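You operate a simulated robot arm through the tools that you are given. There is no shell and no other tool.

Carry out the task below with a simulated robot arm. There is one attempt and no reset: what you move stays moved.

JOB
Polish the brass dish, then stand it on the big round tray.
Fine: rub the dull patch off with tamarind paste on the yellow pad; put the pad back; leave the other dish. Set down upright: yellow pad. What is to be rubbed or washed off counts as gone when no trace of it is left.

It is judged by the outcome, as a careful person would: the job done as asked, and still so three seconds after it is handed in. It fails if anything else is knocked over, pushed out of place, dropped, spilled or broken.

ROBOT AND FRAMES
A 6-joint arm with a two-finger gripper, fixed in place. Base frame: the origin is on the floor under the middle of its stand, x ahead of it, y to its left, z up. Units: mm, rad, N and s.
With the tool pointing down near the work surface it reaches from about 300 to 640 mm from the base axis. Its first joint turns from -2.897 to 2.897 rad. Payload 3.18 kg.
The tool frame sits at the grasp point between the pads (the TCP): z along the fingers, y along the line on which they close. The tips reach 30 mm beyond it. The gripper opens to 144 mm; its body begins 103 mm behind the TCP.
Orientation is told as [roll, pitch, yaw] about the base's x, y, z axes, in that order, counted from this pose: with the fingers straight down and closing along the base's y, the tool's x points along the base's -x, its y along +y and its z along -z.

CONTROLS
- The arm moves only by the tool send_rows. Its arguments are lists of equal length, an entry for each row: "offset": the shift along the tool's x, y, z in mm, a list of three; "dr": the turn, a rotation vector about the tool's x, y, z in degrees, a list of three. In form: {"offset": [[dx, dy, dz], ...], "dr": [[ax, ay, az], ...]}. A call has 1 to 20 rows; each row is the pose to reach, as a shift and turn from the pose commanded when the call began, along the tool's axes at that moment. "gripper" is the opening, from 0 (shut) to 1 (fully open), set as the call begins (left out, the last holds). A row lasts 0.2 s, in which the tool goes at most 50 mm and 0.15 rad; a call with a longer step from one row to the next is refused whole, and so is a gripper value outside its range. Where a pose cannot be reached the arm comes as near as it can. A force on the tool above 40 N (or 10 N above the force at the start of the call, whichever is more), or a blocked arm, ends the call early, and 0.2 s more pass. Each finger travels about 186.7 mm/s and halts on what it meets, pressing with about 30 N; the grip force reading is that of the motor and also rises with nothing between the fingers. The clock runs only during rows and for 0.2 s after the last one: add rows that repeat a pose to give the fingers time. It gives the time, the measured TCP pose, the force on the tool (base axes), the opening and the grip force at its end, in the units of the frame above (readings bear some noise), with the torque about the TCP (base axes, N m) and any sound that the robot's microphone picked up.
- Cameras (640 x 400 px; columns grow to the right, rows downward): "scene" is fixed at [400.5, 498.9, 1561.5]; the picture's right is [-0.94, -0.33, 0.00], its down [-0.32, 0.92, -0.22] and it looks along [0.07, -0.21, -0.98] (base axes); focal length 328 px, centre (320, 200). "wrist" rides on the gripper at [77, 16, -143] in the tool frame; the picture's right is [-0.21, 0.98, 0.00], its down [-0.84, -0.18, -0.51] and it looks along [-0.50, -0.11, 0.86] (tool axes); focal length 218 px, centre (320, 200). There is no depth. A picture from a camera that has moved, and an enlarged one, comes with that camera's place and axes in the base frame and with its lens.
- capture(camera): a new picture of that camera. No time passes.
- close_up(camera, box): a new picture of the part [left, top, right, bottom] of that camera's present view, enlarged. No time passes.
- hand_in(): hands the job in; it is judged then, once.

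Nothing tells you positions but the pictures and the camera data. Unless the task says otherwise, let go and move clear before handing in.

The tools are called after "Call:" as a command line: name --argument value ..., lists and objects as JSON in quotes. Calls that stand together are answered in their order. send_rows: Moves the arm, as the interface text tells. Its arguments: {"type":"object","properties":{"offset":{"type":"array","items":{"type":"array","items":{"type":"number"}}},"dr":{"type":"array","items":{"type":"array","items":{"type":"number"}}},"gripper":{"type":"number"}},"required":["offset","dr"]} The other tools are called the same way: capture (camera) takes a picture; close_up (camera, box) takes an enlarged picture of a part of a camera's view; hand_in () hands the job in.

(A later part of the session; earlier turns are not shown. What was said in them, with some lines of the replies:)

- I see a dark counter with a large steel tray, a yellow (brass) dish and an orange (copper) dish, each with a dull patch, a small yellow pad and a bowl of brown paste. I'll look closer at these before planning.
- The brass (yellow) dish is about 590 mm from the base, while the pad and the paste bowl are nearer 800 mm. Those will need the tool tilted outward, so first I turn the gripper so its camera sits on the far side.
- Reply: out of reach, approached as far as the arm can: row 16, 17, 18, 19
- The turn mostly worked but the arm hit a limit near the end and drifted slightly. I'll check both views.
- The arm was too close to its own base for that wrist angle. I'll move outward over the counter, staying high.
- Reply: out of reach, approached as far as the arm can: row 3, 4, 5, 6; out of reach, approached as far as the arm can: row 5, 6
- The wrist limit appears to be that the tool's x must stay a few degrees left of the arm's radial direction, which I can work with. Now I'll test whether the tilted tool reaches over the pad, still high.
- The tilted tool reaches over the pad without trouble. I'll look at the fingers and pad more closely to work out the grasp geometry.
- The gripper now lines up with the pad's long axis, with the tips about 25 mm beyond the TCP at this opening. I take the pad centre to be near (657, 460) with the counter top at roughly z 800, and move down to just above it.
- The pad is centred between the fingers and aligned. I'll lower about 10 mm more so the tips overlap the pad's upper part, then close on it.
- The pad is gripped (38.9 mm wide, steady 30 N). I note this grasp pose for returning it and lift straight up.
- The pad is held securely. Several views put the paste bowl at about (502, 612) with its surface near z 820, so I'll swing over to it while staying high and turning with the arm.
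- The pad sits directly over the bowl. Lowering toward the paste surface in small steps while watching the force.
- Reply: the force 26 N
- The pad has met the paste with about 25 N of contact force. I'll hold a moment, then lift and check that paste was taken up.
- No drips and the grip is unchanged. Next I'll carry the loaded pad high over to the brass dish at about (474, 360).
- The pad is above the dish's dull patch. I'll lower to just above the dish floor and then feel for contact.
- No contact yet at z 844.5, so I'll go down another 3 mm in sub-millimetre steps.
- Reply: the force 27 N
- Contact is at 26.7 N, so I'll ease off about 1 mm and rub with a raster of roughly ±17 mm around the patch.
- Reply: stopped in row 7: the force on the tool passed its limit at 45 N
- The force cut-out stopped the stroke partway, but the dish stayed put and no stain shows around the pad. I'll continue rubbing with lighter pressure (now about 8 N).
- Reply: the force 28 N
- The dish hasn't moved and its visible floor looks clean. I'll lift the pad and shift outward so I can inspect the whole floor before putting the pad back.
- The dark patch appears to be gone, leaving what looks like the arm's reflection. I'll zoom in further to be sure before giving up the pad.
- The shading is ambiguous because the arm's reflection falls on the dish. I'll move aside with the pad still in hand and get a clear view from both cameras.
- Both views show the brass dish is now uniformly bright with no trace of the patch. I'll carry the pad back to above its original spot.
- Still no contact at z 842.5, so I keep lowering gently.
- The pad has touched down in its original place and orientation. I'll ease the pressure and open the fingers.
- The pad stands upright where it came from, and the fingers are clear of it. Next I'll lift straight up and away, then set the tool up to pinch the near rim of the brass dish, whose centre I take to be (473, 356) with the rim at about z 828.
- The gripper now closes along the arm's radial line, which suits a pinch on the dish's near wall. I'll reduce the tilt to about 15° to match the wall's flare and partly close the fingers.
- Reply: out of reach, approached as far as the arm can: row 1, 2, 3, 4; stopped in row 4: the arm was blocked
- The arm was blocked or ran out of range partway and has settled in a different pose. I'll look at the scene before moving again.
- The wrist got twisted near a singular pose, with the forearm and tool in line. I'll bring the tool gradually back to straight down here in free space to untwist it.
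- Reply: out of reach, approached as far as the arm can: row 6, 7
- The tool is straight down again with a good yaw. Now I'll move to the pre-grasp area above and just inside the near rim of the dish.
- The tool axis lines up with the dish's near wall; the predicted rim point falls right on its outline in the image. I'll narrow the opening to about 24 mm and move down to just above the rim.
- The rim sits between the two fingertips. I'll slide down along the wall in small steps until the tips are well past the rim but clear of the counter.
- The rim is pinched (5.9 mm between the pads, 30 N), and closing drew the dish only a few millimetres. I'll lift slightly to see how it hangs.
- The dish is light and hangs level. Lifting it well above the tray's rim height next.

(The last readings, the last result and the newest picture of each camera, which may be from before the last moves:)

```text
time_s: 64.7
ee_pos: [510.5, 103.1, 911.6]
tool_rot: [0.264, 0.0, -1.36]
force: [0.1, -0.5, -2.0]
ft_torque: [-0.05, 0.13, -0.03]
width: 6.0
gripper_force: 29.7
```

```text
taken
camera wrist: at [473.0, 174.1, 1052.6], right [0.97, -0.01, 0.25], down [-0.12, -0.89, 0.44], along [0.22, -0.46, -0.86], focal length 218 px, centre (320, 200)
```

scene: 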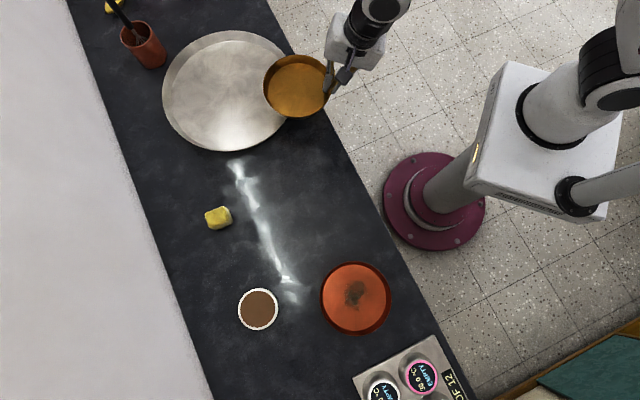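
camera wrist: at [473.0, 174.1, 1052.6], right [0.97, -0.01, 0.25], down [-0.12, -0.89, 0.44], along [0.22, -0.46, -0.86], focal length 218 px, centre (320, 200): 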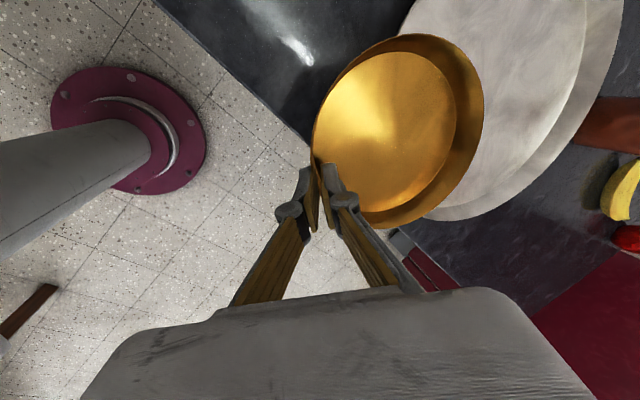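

The dish is level beside the tray, with its far edge above the tray. I'll extend outward in stages toward a spot a little base-side of the tray's centre, which I take to be about (758, 153).

Call:
send_rows --offset '[[-0.6, 22, 6], [-1.1, 44, 12], [-1.7, 66, 18], [-2.1, 88, 23.7], [-2.1, 88, 23.7]]' --dr '[[0, 0, 0], [0, 0, 0], [0, 0, 0], [0, 0, 0], [0, 0, 0]]'

Call:
capture --camera "wrist"

Call:
capture --camera "scene"

```text
time_s: 65.9
ee_pos: [599.5, 122.1, 911.8]
tool_rot: [0.266, 0.0, -1.36]
force: [0.6, -0.9, -1.8]
ft_torque: [-0.01, 0.09, -0.01]
width: 6.1
gripper_force: 30.4
```

```text
taken
camera wrist: at [562.7, 191.9, 1052.7], right [0.97, -0.01, 0.25], down [-0.12, -0.89, 0.44], along [0.22, -0.46, -0.86], focal length 218 px, centre (320, 200)
```

wrist: 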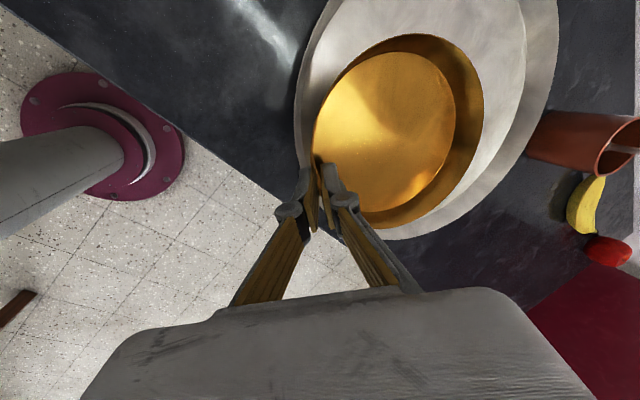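

```text
taken
```

scene: 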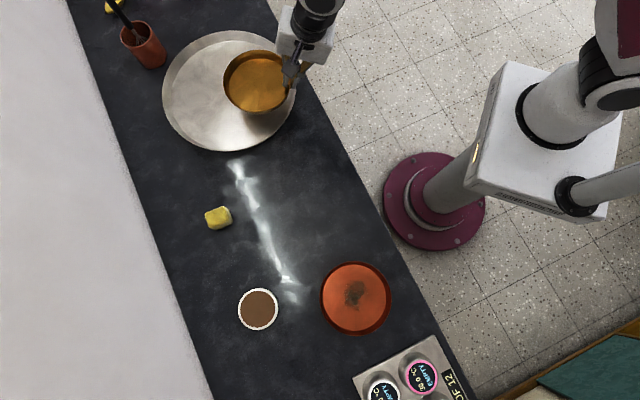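

Call:
send_rows --offset '[[-0.9, 15, 4], [-1.8, 30, 8], [-2.7, 44.3, 11.9], [-2.7, 44.3, 11.9]]' --dr '[[0, 0, 0], [0, 0, 0], [0, 0, 0], [0, 0, 0]]'

Call:
capture --camera "wrist"

Call:
capture --camera "scene"

Call:
close_up --camera "scene" --box '[150, 10, 350, 160]'

```text
time_s: 66.9
ee_pos: [644.5, 127.5, 911.4]
tool_rot: [0.262, -0.001, -1.36]
force: [-0.8, -0.5, -1.3]
ft_torque: [-0.02, 0.14, 0.0]
width: 6.3
gripper_force: 29.8
```

```text
taken
camera wrist: at [607.9, 198.7, 1053.2], right [0.97, -0.01, 0.25], down [-0.12, -0.89, 0.44], along [0.22, -0.46, -0.86], focal length 218 px, centre (320, 200)
```

wrist: 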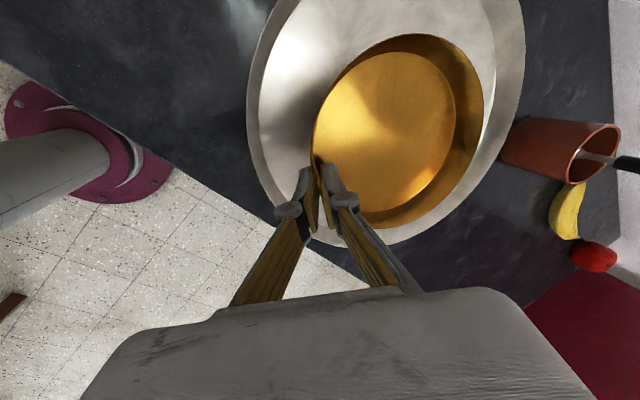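

```text
taken
```

scene: 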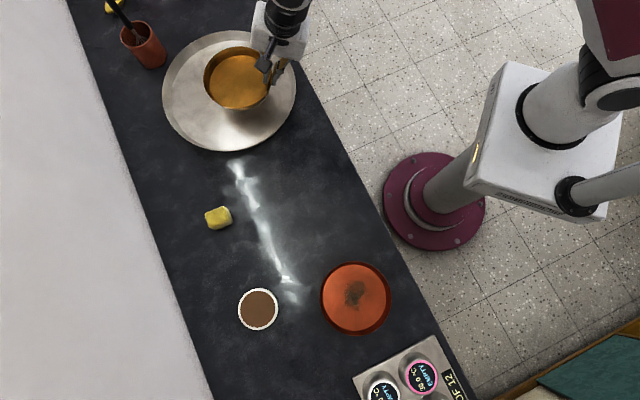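

```text
2.67 times, centred on (250, 85) of scene
camera zoom: at [400.5, 498.9, 1561.5], right [-0.94, -0.33, 0.0], down [-0.32, 0.92, -0.22], along [0.07, -0.21, -0.98], focal length 874 px, centre (507, 507)
```

zoom: 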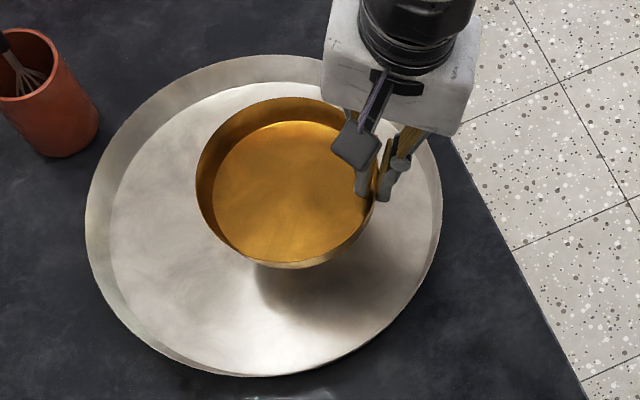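

The dish is over the tray, about 38 mm base-side of its centre, with good margin to the tray wall. Now I'll lower it vertically.

Call:
send_rows --offset '[[0, -3.9, 14.5], [0, -7.8, 29], [0, -11.7, 43.5], [0, -14.2, 53.1], [0, -14.2, 53.1]]' --dr '[[0, 0, 0], [0, 0, 0], [0, 0, 0], [0, 0, 0], [0, 0, 0]]'

Call:
capture --camera "wrist"

Call:
close_up --camera "scene" --box '[150, 10, 350, 160]'

```text
time_s: 68.1
ee_pos: [644.9, 129.2, 856.0]
tool_rot: [0.264, 0.0, -1.359]
force: [-0.1, -0.4, -1.9]
ft_torque: [0.0, 0.11, 0.03]
width: 5.9
gripper_force: 30.0
```

```text
taken
camera wrist: at [608.1, 199.1, 997.7], right [0.97, -0.01, 0.25], down [-0.12, -0.89, 0.44], along [0.22, -0.46, -0.86], focal length 218 px, centre (320, 200)
```

wrist: 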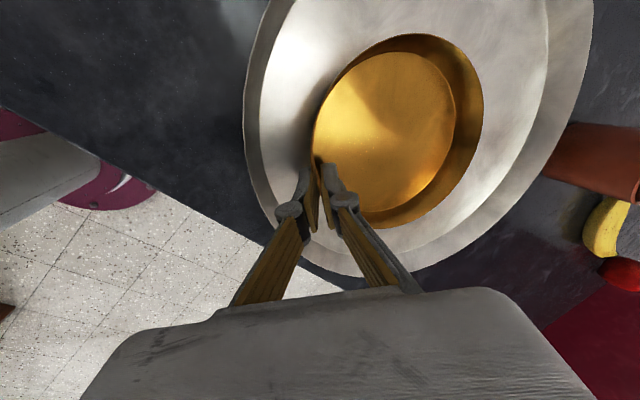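

```text
2.67 times, centred on (250, 85) of scene
camera zoom: at [400.5, 498.9, 1561.5], right [-0.94, -0.33, 0.0], down [-0.32, 0.92, -0.22], along [0.07, -0.21, -0.98], focal length 874 px, centre (507, 507)
```

zoom: 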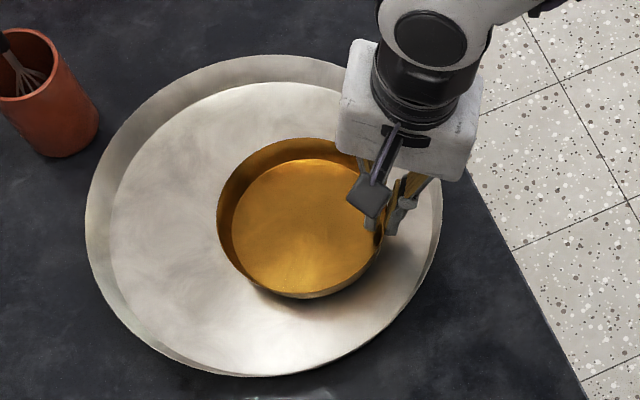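

Call:
send_rows --offset '[[0, -0.4, 1.5], [0, -0.8, 3], [0, -1.2, 4.5], [0, -1.6, 6], [0, -2.0, 7.5], [0, -2.0, 7.5]]' --dr '[[0, 0, 0], [0, 0, 0], [0, 0, 0], [0, 0, 0], [0, 0, 0], [0, 0, 0]]'

```text
time_s: 69.5
ee_pos: [645.1, 127.9, 848.8]
tool_rot: [0.264, 0.0, -1.359]
force: [-0.6, -0.1, -0.6]
ft_torque: [-0.04, 0.11, -0.05]
width: 5.9
gripper_force: 30.1
```

Call:
send_rows --offset '[[0, -0.25, 0.9], [0, -0.5, 1.8], [0, -0.75, 2.7], [0, -1, 3.6], [0, -1, 3.6]]' --dr '[[0, 0, 0], [0, 0, 0], [0, 0, 0], [0, 0, 0], [0, 0, 0]]'

```text
time_s: 70.7
ee_pos: [645.2, 128.1, 846.0]
tool_rot: [0.263, 0.0, -1.36]
force: [-1.3, -0.5, 2.4]
ft_torque: [0.25, -0.04, 0.0]
width: 6.0
gripper_force: 29.6
```

The dish has begun to touch the tray (force changed by about 4 N). One more small step to seat it fully.

Call:
send_rows --offset '[[0, -0.1, 0.5], [0, -0.25, 1], [0, -0.25, 1]]' --dr '[[0, 0, 0], [0, 0, 0], [0, 0, 0]]'

Call:
close_up --camera "wrist" --box '[220, 20, 520, 260]'

Call:
close_up --camera "scene" --box '[200, 40, 320, 130]'

```text
time_s: 71.5
ee_pos: [644.8, 127.7, 844.5]
tool_rot: [0.263, 0.0, -1.359]
force: [-1.7, 0.4, 8.5]
ft_torque: [0.43, 0.07, 0.12]
width: 5.8
gripper_force: 29.9
```

```text
1.67 times, centred on (370, 140) of wrist
camera zoom: at [608.3, 199.0, 986.2], right [0.97, -0.01, 0.26], down [-0.12, -0.89, 0.44], along [0.22, -0.46, -0.86], focal length 364 px, centre (237, 300)
```

zoom: 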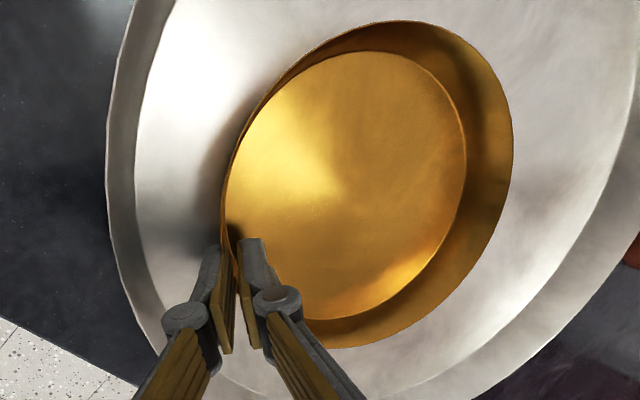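

```text
4.44 times, centred on (260, 85) of scene
camera zoom: at [400.5, 498.9, 1561.5], right [-0.94, -0.33, 0.0], down [-0.32, 0.92, -0.22], along [0.07, -0.21, -0.98], focal length 1457 px, centre (587, 711)
```

zoom: 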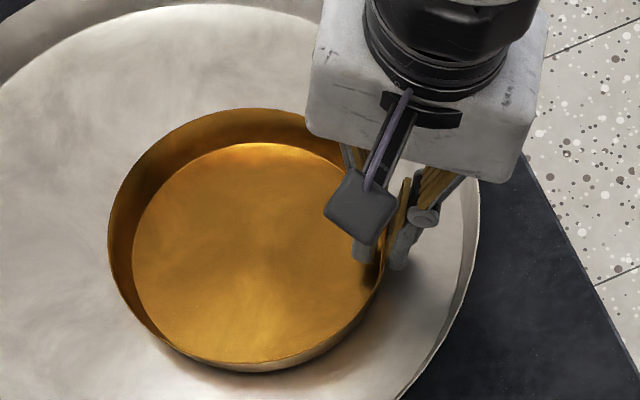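

The dish is seated on the tray floor, about 4 mm above counter level. I'll open the fingers a little, then withdraw along the tool axis.

Call:
send_rows --offset '[[0, 0, 0], [0, 0, 0], [0, 0, 0], [0, 0, 0]]' --dr '[[0, 0, 0], [0, 0, 0], [0, 0, 0], [0, 0, 0]]' --gripper 0.167

Call:
close_up --camera "wrist" --box '[220, 20, 520, 260]'

Call:
close_up --camera "scene" --box '[200, 40, 320, 130]'

```text
time_s: 72.5
ee_pos: [645.0, 128.4, 844.2]
tool_rot: [0.262, 0.001, -1.36]
force: [-0.2, 0.8, -0.7]
ft_torque: [0.0, 0.03, 0.02]
width: 24.1
gripper_force: 0.1
```

```text
1.67 times, centred on (370, 140) of wrist
camera zoom: at [608.4, 198.9, 985.8], right [0.97, -0.01, 0.25], down [-0.12, -0.89, 0.44], along [0.22, -0.46, -0.86], focal length 364 px, centre (237, 300)
```

zoom: 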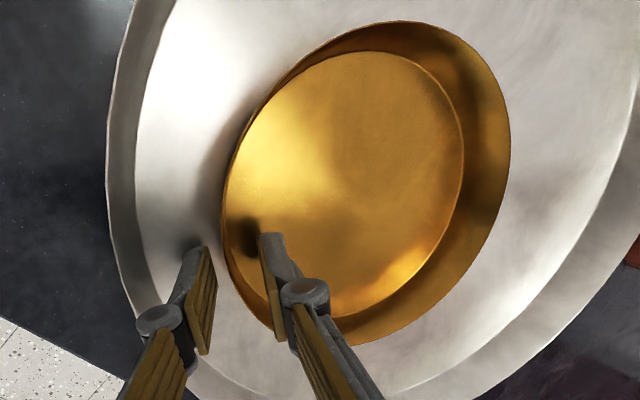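

```text
4.44 times, centred on (260, 85) of scene
camera zoom: at [400.5, 498.9, 1561.5], right [-0.94, -0.33, 0.0], down [-0.32, 0.92, -0.22], along [0.07, -0.21, -0.98], focal length 1457 px, centre (587, 711)
```

zoom: 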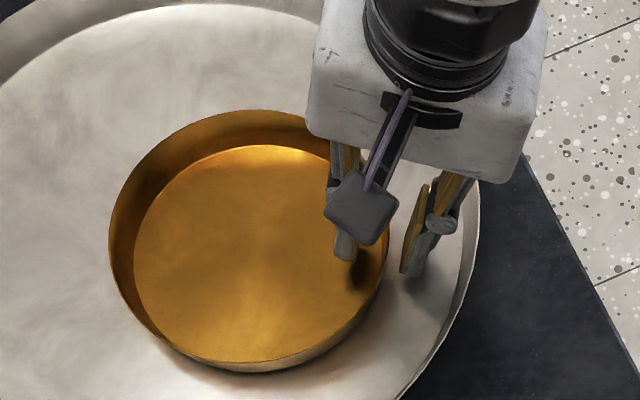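

The dish stands on its own and both fingers are clear of its wall. Backing out along the tool axis.

Call:
send_rows --offset '[[0, 0, -8], [0, 0, -20], [0, 0, -35], [0, 0, -50], [0, 0, -60], [0, 0, -60]]' --dr '[[0, 0, 0], [0, 0, 0], [0, 0, 0], [0, 0, 0], [0, 0, 0], [0, 0, 0]]'

Call:
capture --camera "wrist"

Call:
capture --camera "scene"

```text
time_s: 73.9
ee_pos: [629.1, 125.0, 902.8]
tool_rot: [0.263, 0.0, -1.361]
force: [0.7, 0.7, -0.1]
ft_torque: [0.02, 0.0, -0.01]
width: 23.8
gripper_force: 0.0
```

```text
taken
camera wrist: at [592.9, 195.7, 1043.7], right [0.97, -0.01, 0.25], down [-0.12, -0.89, 0.44], along [0.22, -0.46, -0.86], focal length 218 px, centre (320, 200)
```

wrist: 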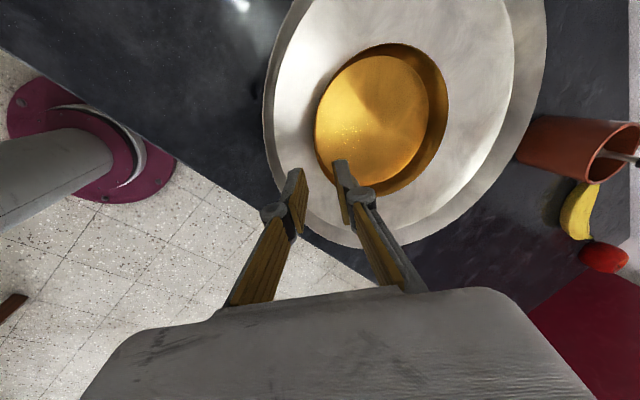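

```text
taken
```

scene: 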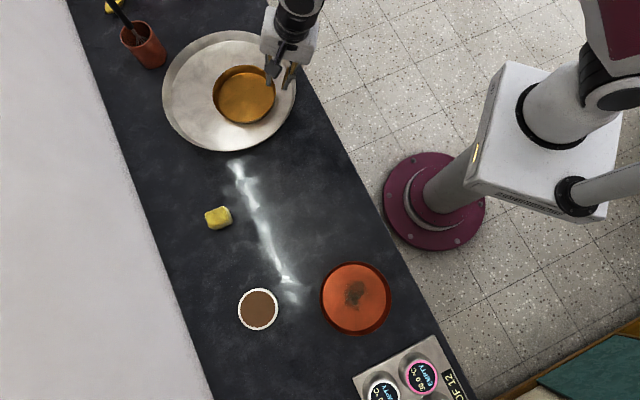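

The dish is standing inside the tray. I'll retract toward the base and then check everything closely.

Call:
send_rows --offset '[[0, -29, -7.8], [0, -58, -15.6], [0, -87, -23.4], [0, -116, -31.2], [0, -145, -39], [0, -145, -39]]' --dr '[[0, 0, 0], [0, 0, 0], [0, 0, 0], [0, 0, 0], [0, 0, 0], [0, 0, 0]]'

Call:
capture --camera "scene"

Call:
close_up --camera "scene" --box '[150, 20, 310, 160]'

Call:
close_up --camera "scene" --box '[190, 190, 250, 240]'

Call:
close_up --camera "scene" --box '[205, 55, 285, 130]'

Call:
capture --camera "wrist"

```text
time_s: 75.3
ee_pos: [482.9, 93.3, 901.5]
tool_rot: [0.262, 0.0, -1.36]
force: [-0.3, -0.3, -0.4]
ft_torque: [-0.02, 0.01, 0.0]
width: 23.6
gripper_force: 0.1
```

```text
taken
```

scene: 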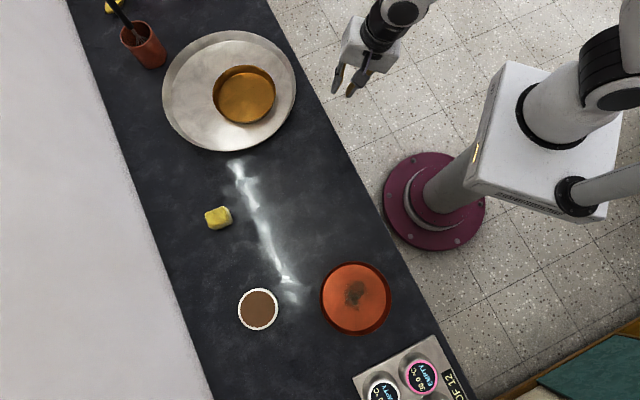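

```text
2.86 times, centred on (230, 90) of scene
camera zoom: at [400.5, 498.9, 1561.5], right [-0.94, -0.33, 0.0], down [-0.32, 0.92, -0.22], along [0.07, -0.21, -0.98], focal length 937 px, centre (577, 514)
```

zoom: 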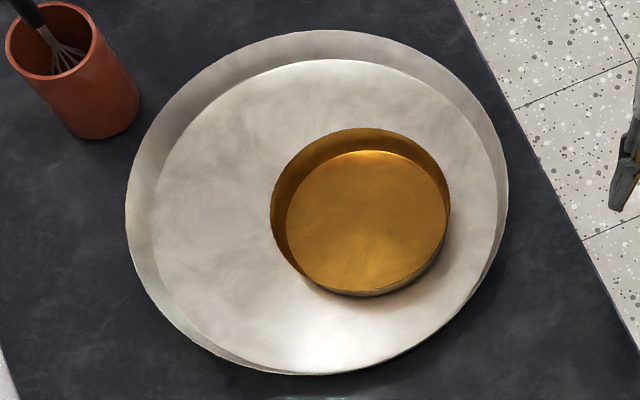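

```text
8.00 times, centred on (220, 215) of scene
camera zoom: at [400.5, 498.9, 1561.5], right [-0.94, -0.33, 0.0], down [-0.32, 0.92, -0.22], along [0.07, -0.21, -0.98], focal length 2623 px, centre (1120, 80)
```

zoom: 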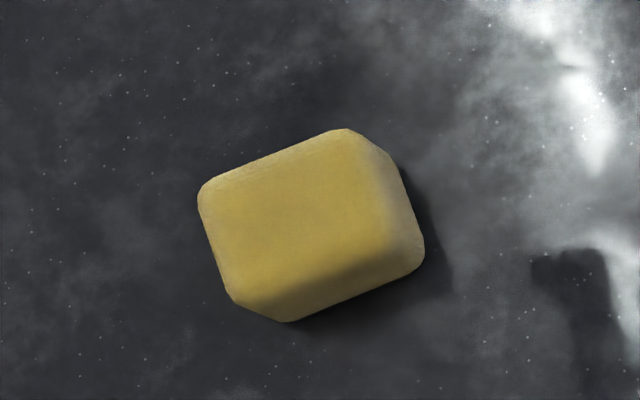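

```text
5.33 times, centred on (245, 92) of scene
camera zoom: at [400.5, 498.9, 1561.5], right [-0.94, -0.33, 0.0], down [-0.32, 0.92, -0.22], along [0.07, -0.21, -0.98], focal length 1749 px, centre (720, 773)
```

zoom: 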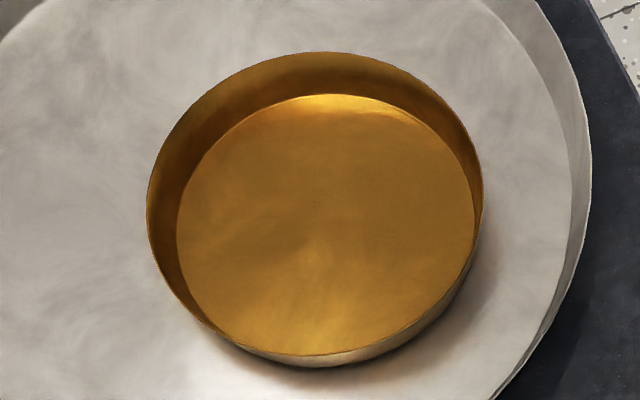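

```text
taken
camera wrist: at [445.8, 164.2, 1043.4], right [0.97, -0.01, 0.25], down [-0.12, -0.89, 0.44], along [0.22, -0.46, -0.86], focal length 218 px, centre (320, 200)
```

wrist: 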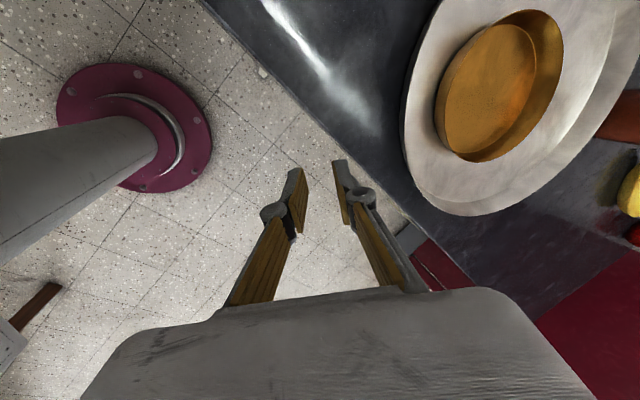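

Call:
close_up --camera "wrist" --box '[420, 0, 580, 170]'

Call:
close_up --camera "scene" --box '[225, 68, 270, 118]'

Call:
close_up --camera "scene" --box '[220, 250, 400, 350]'

```text
2.35 times, centred on (500, 85) of wrist
camera zoom: at [445.8, 164.2, 1043.4], right [0.97, -0.01, 0.25], down [-0.12, -0.89, 0.44], along [0.22, -0.46, -0.86], focal length 514 px, centre (-104, 471)
```

zoom: 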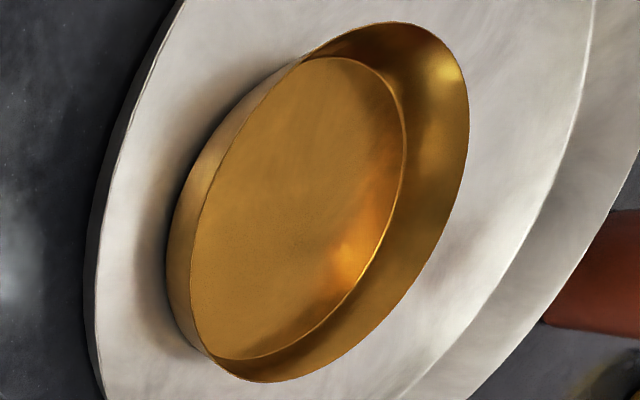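

```text
8.00 times, centred on (248, 93) of scene
camera zoom: at [400.5, 498.9, 1561.5], right [-0.94, -0.33, 0.0], down [-0.32, 0.92, -0.22], along [0.07, -0.21, -0.98], focal length 2623 px, centre (900, 1056)
```

zoom: 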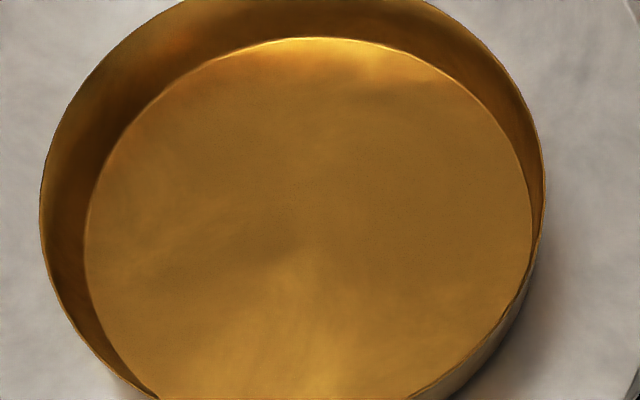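

```text
3.56 times, centred on (310, 300) of scene
camera zoom: at [400.5, 498.9, 1561.5], right [-0.94, -0.33, 0.0], down [-0.32, 0.92, -0.22], along [0.07, -0.21, -0.98], focal length 1166 px, centre (356, -156)
```

zoom: 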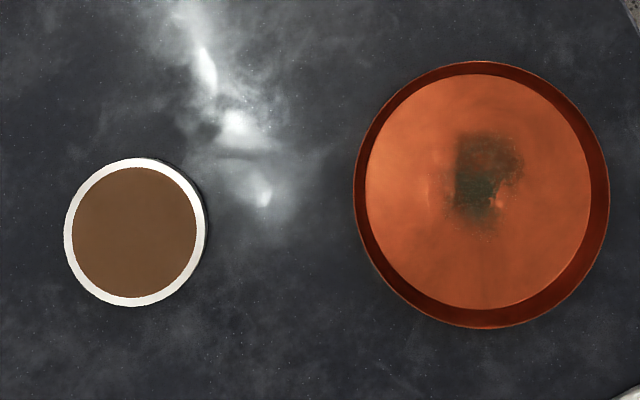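

All the checks look right. The brass dish is clean and stands upright and free inside the big round tray. The yellow pad is upright in its original spot. The copper dish, paste bowl, cup and tray have not moved, and the arm is clear, so I'm handing in.

Call:
hand_in

```text
The job is handed in.
```

The brass dish is polished and standing upright on the big round tray, and I've handed the job in. I have no result back from the judging.

- **Polishing:** I dipped the yellow pad in the tamarind paste and rubbed the dull patch. Close-ups from both cameras showed no trace of it, only reflections.
- **Yellow pad:** it is back upright in its original place and matches its first picture to within about a pixel.
- **Brass dish:** it sits on the tray floor, about 38 mm from the tray's centre on the robot's side. Nothing is holding it, and it is well clear of the tray wall.
- **Everything else:** the copper dish still has its patch. It, the paste bowl and the tray look unmoved in the final pictures, as does the cup with the whisk.

Two stoppages happened along the way. Rubbing stopped once when the force passed its limit, so I finished with lighter pressure. The arm also got blocked once in free space above the counter while I was lining up to pick up the dish. Nothing was disturbed either time.
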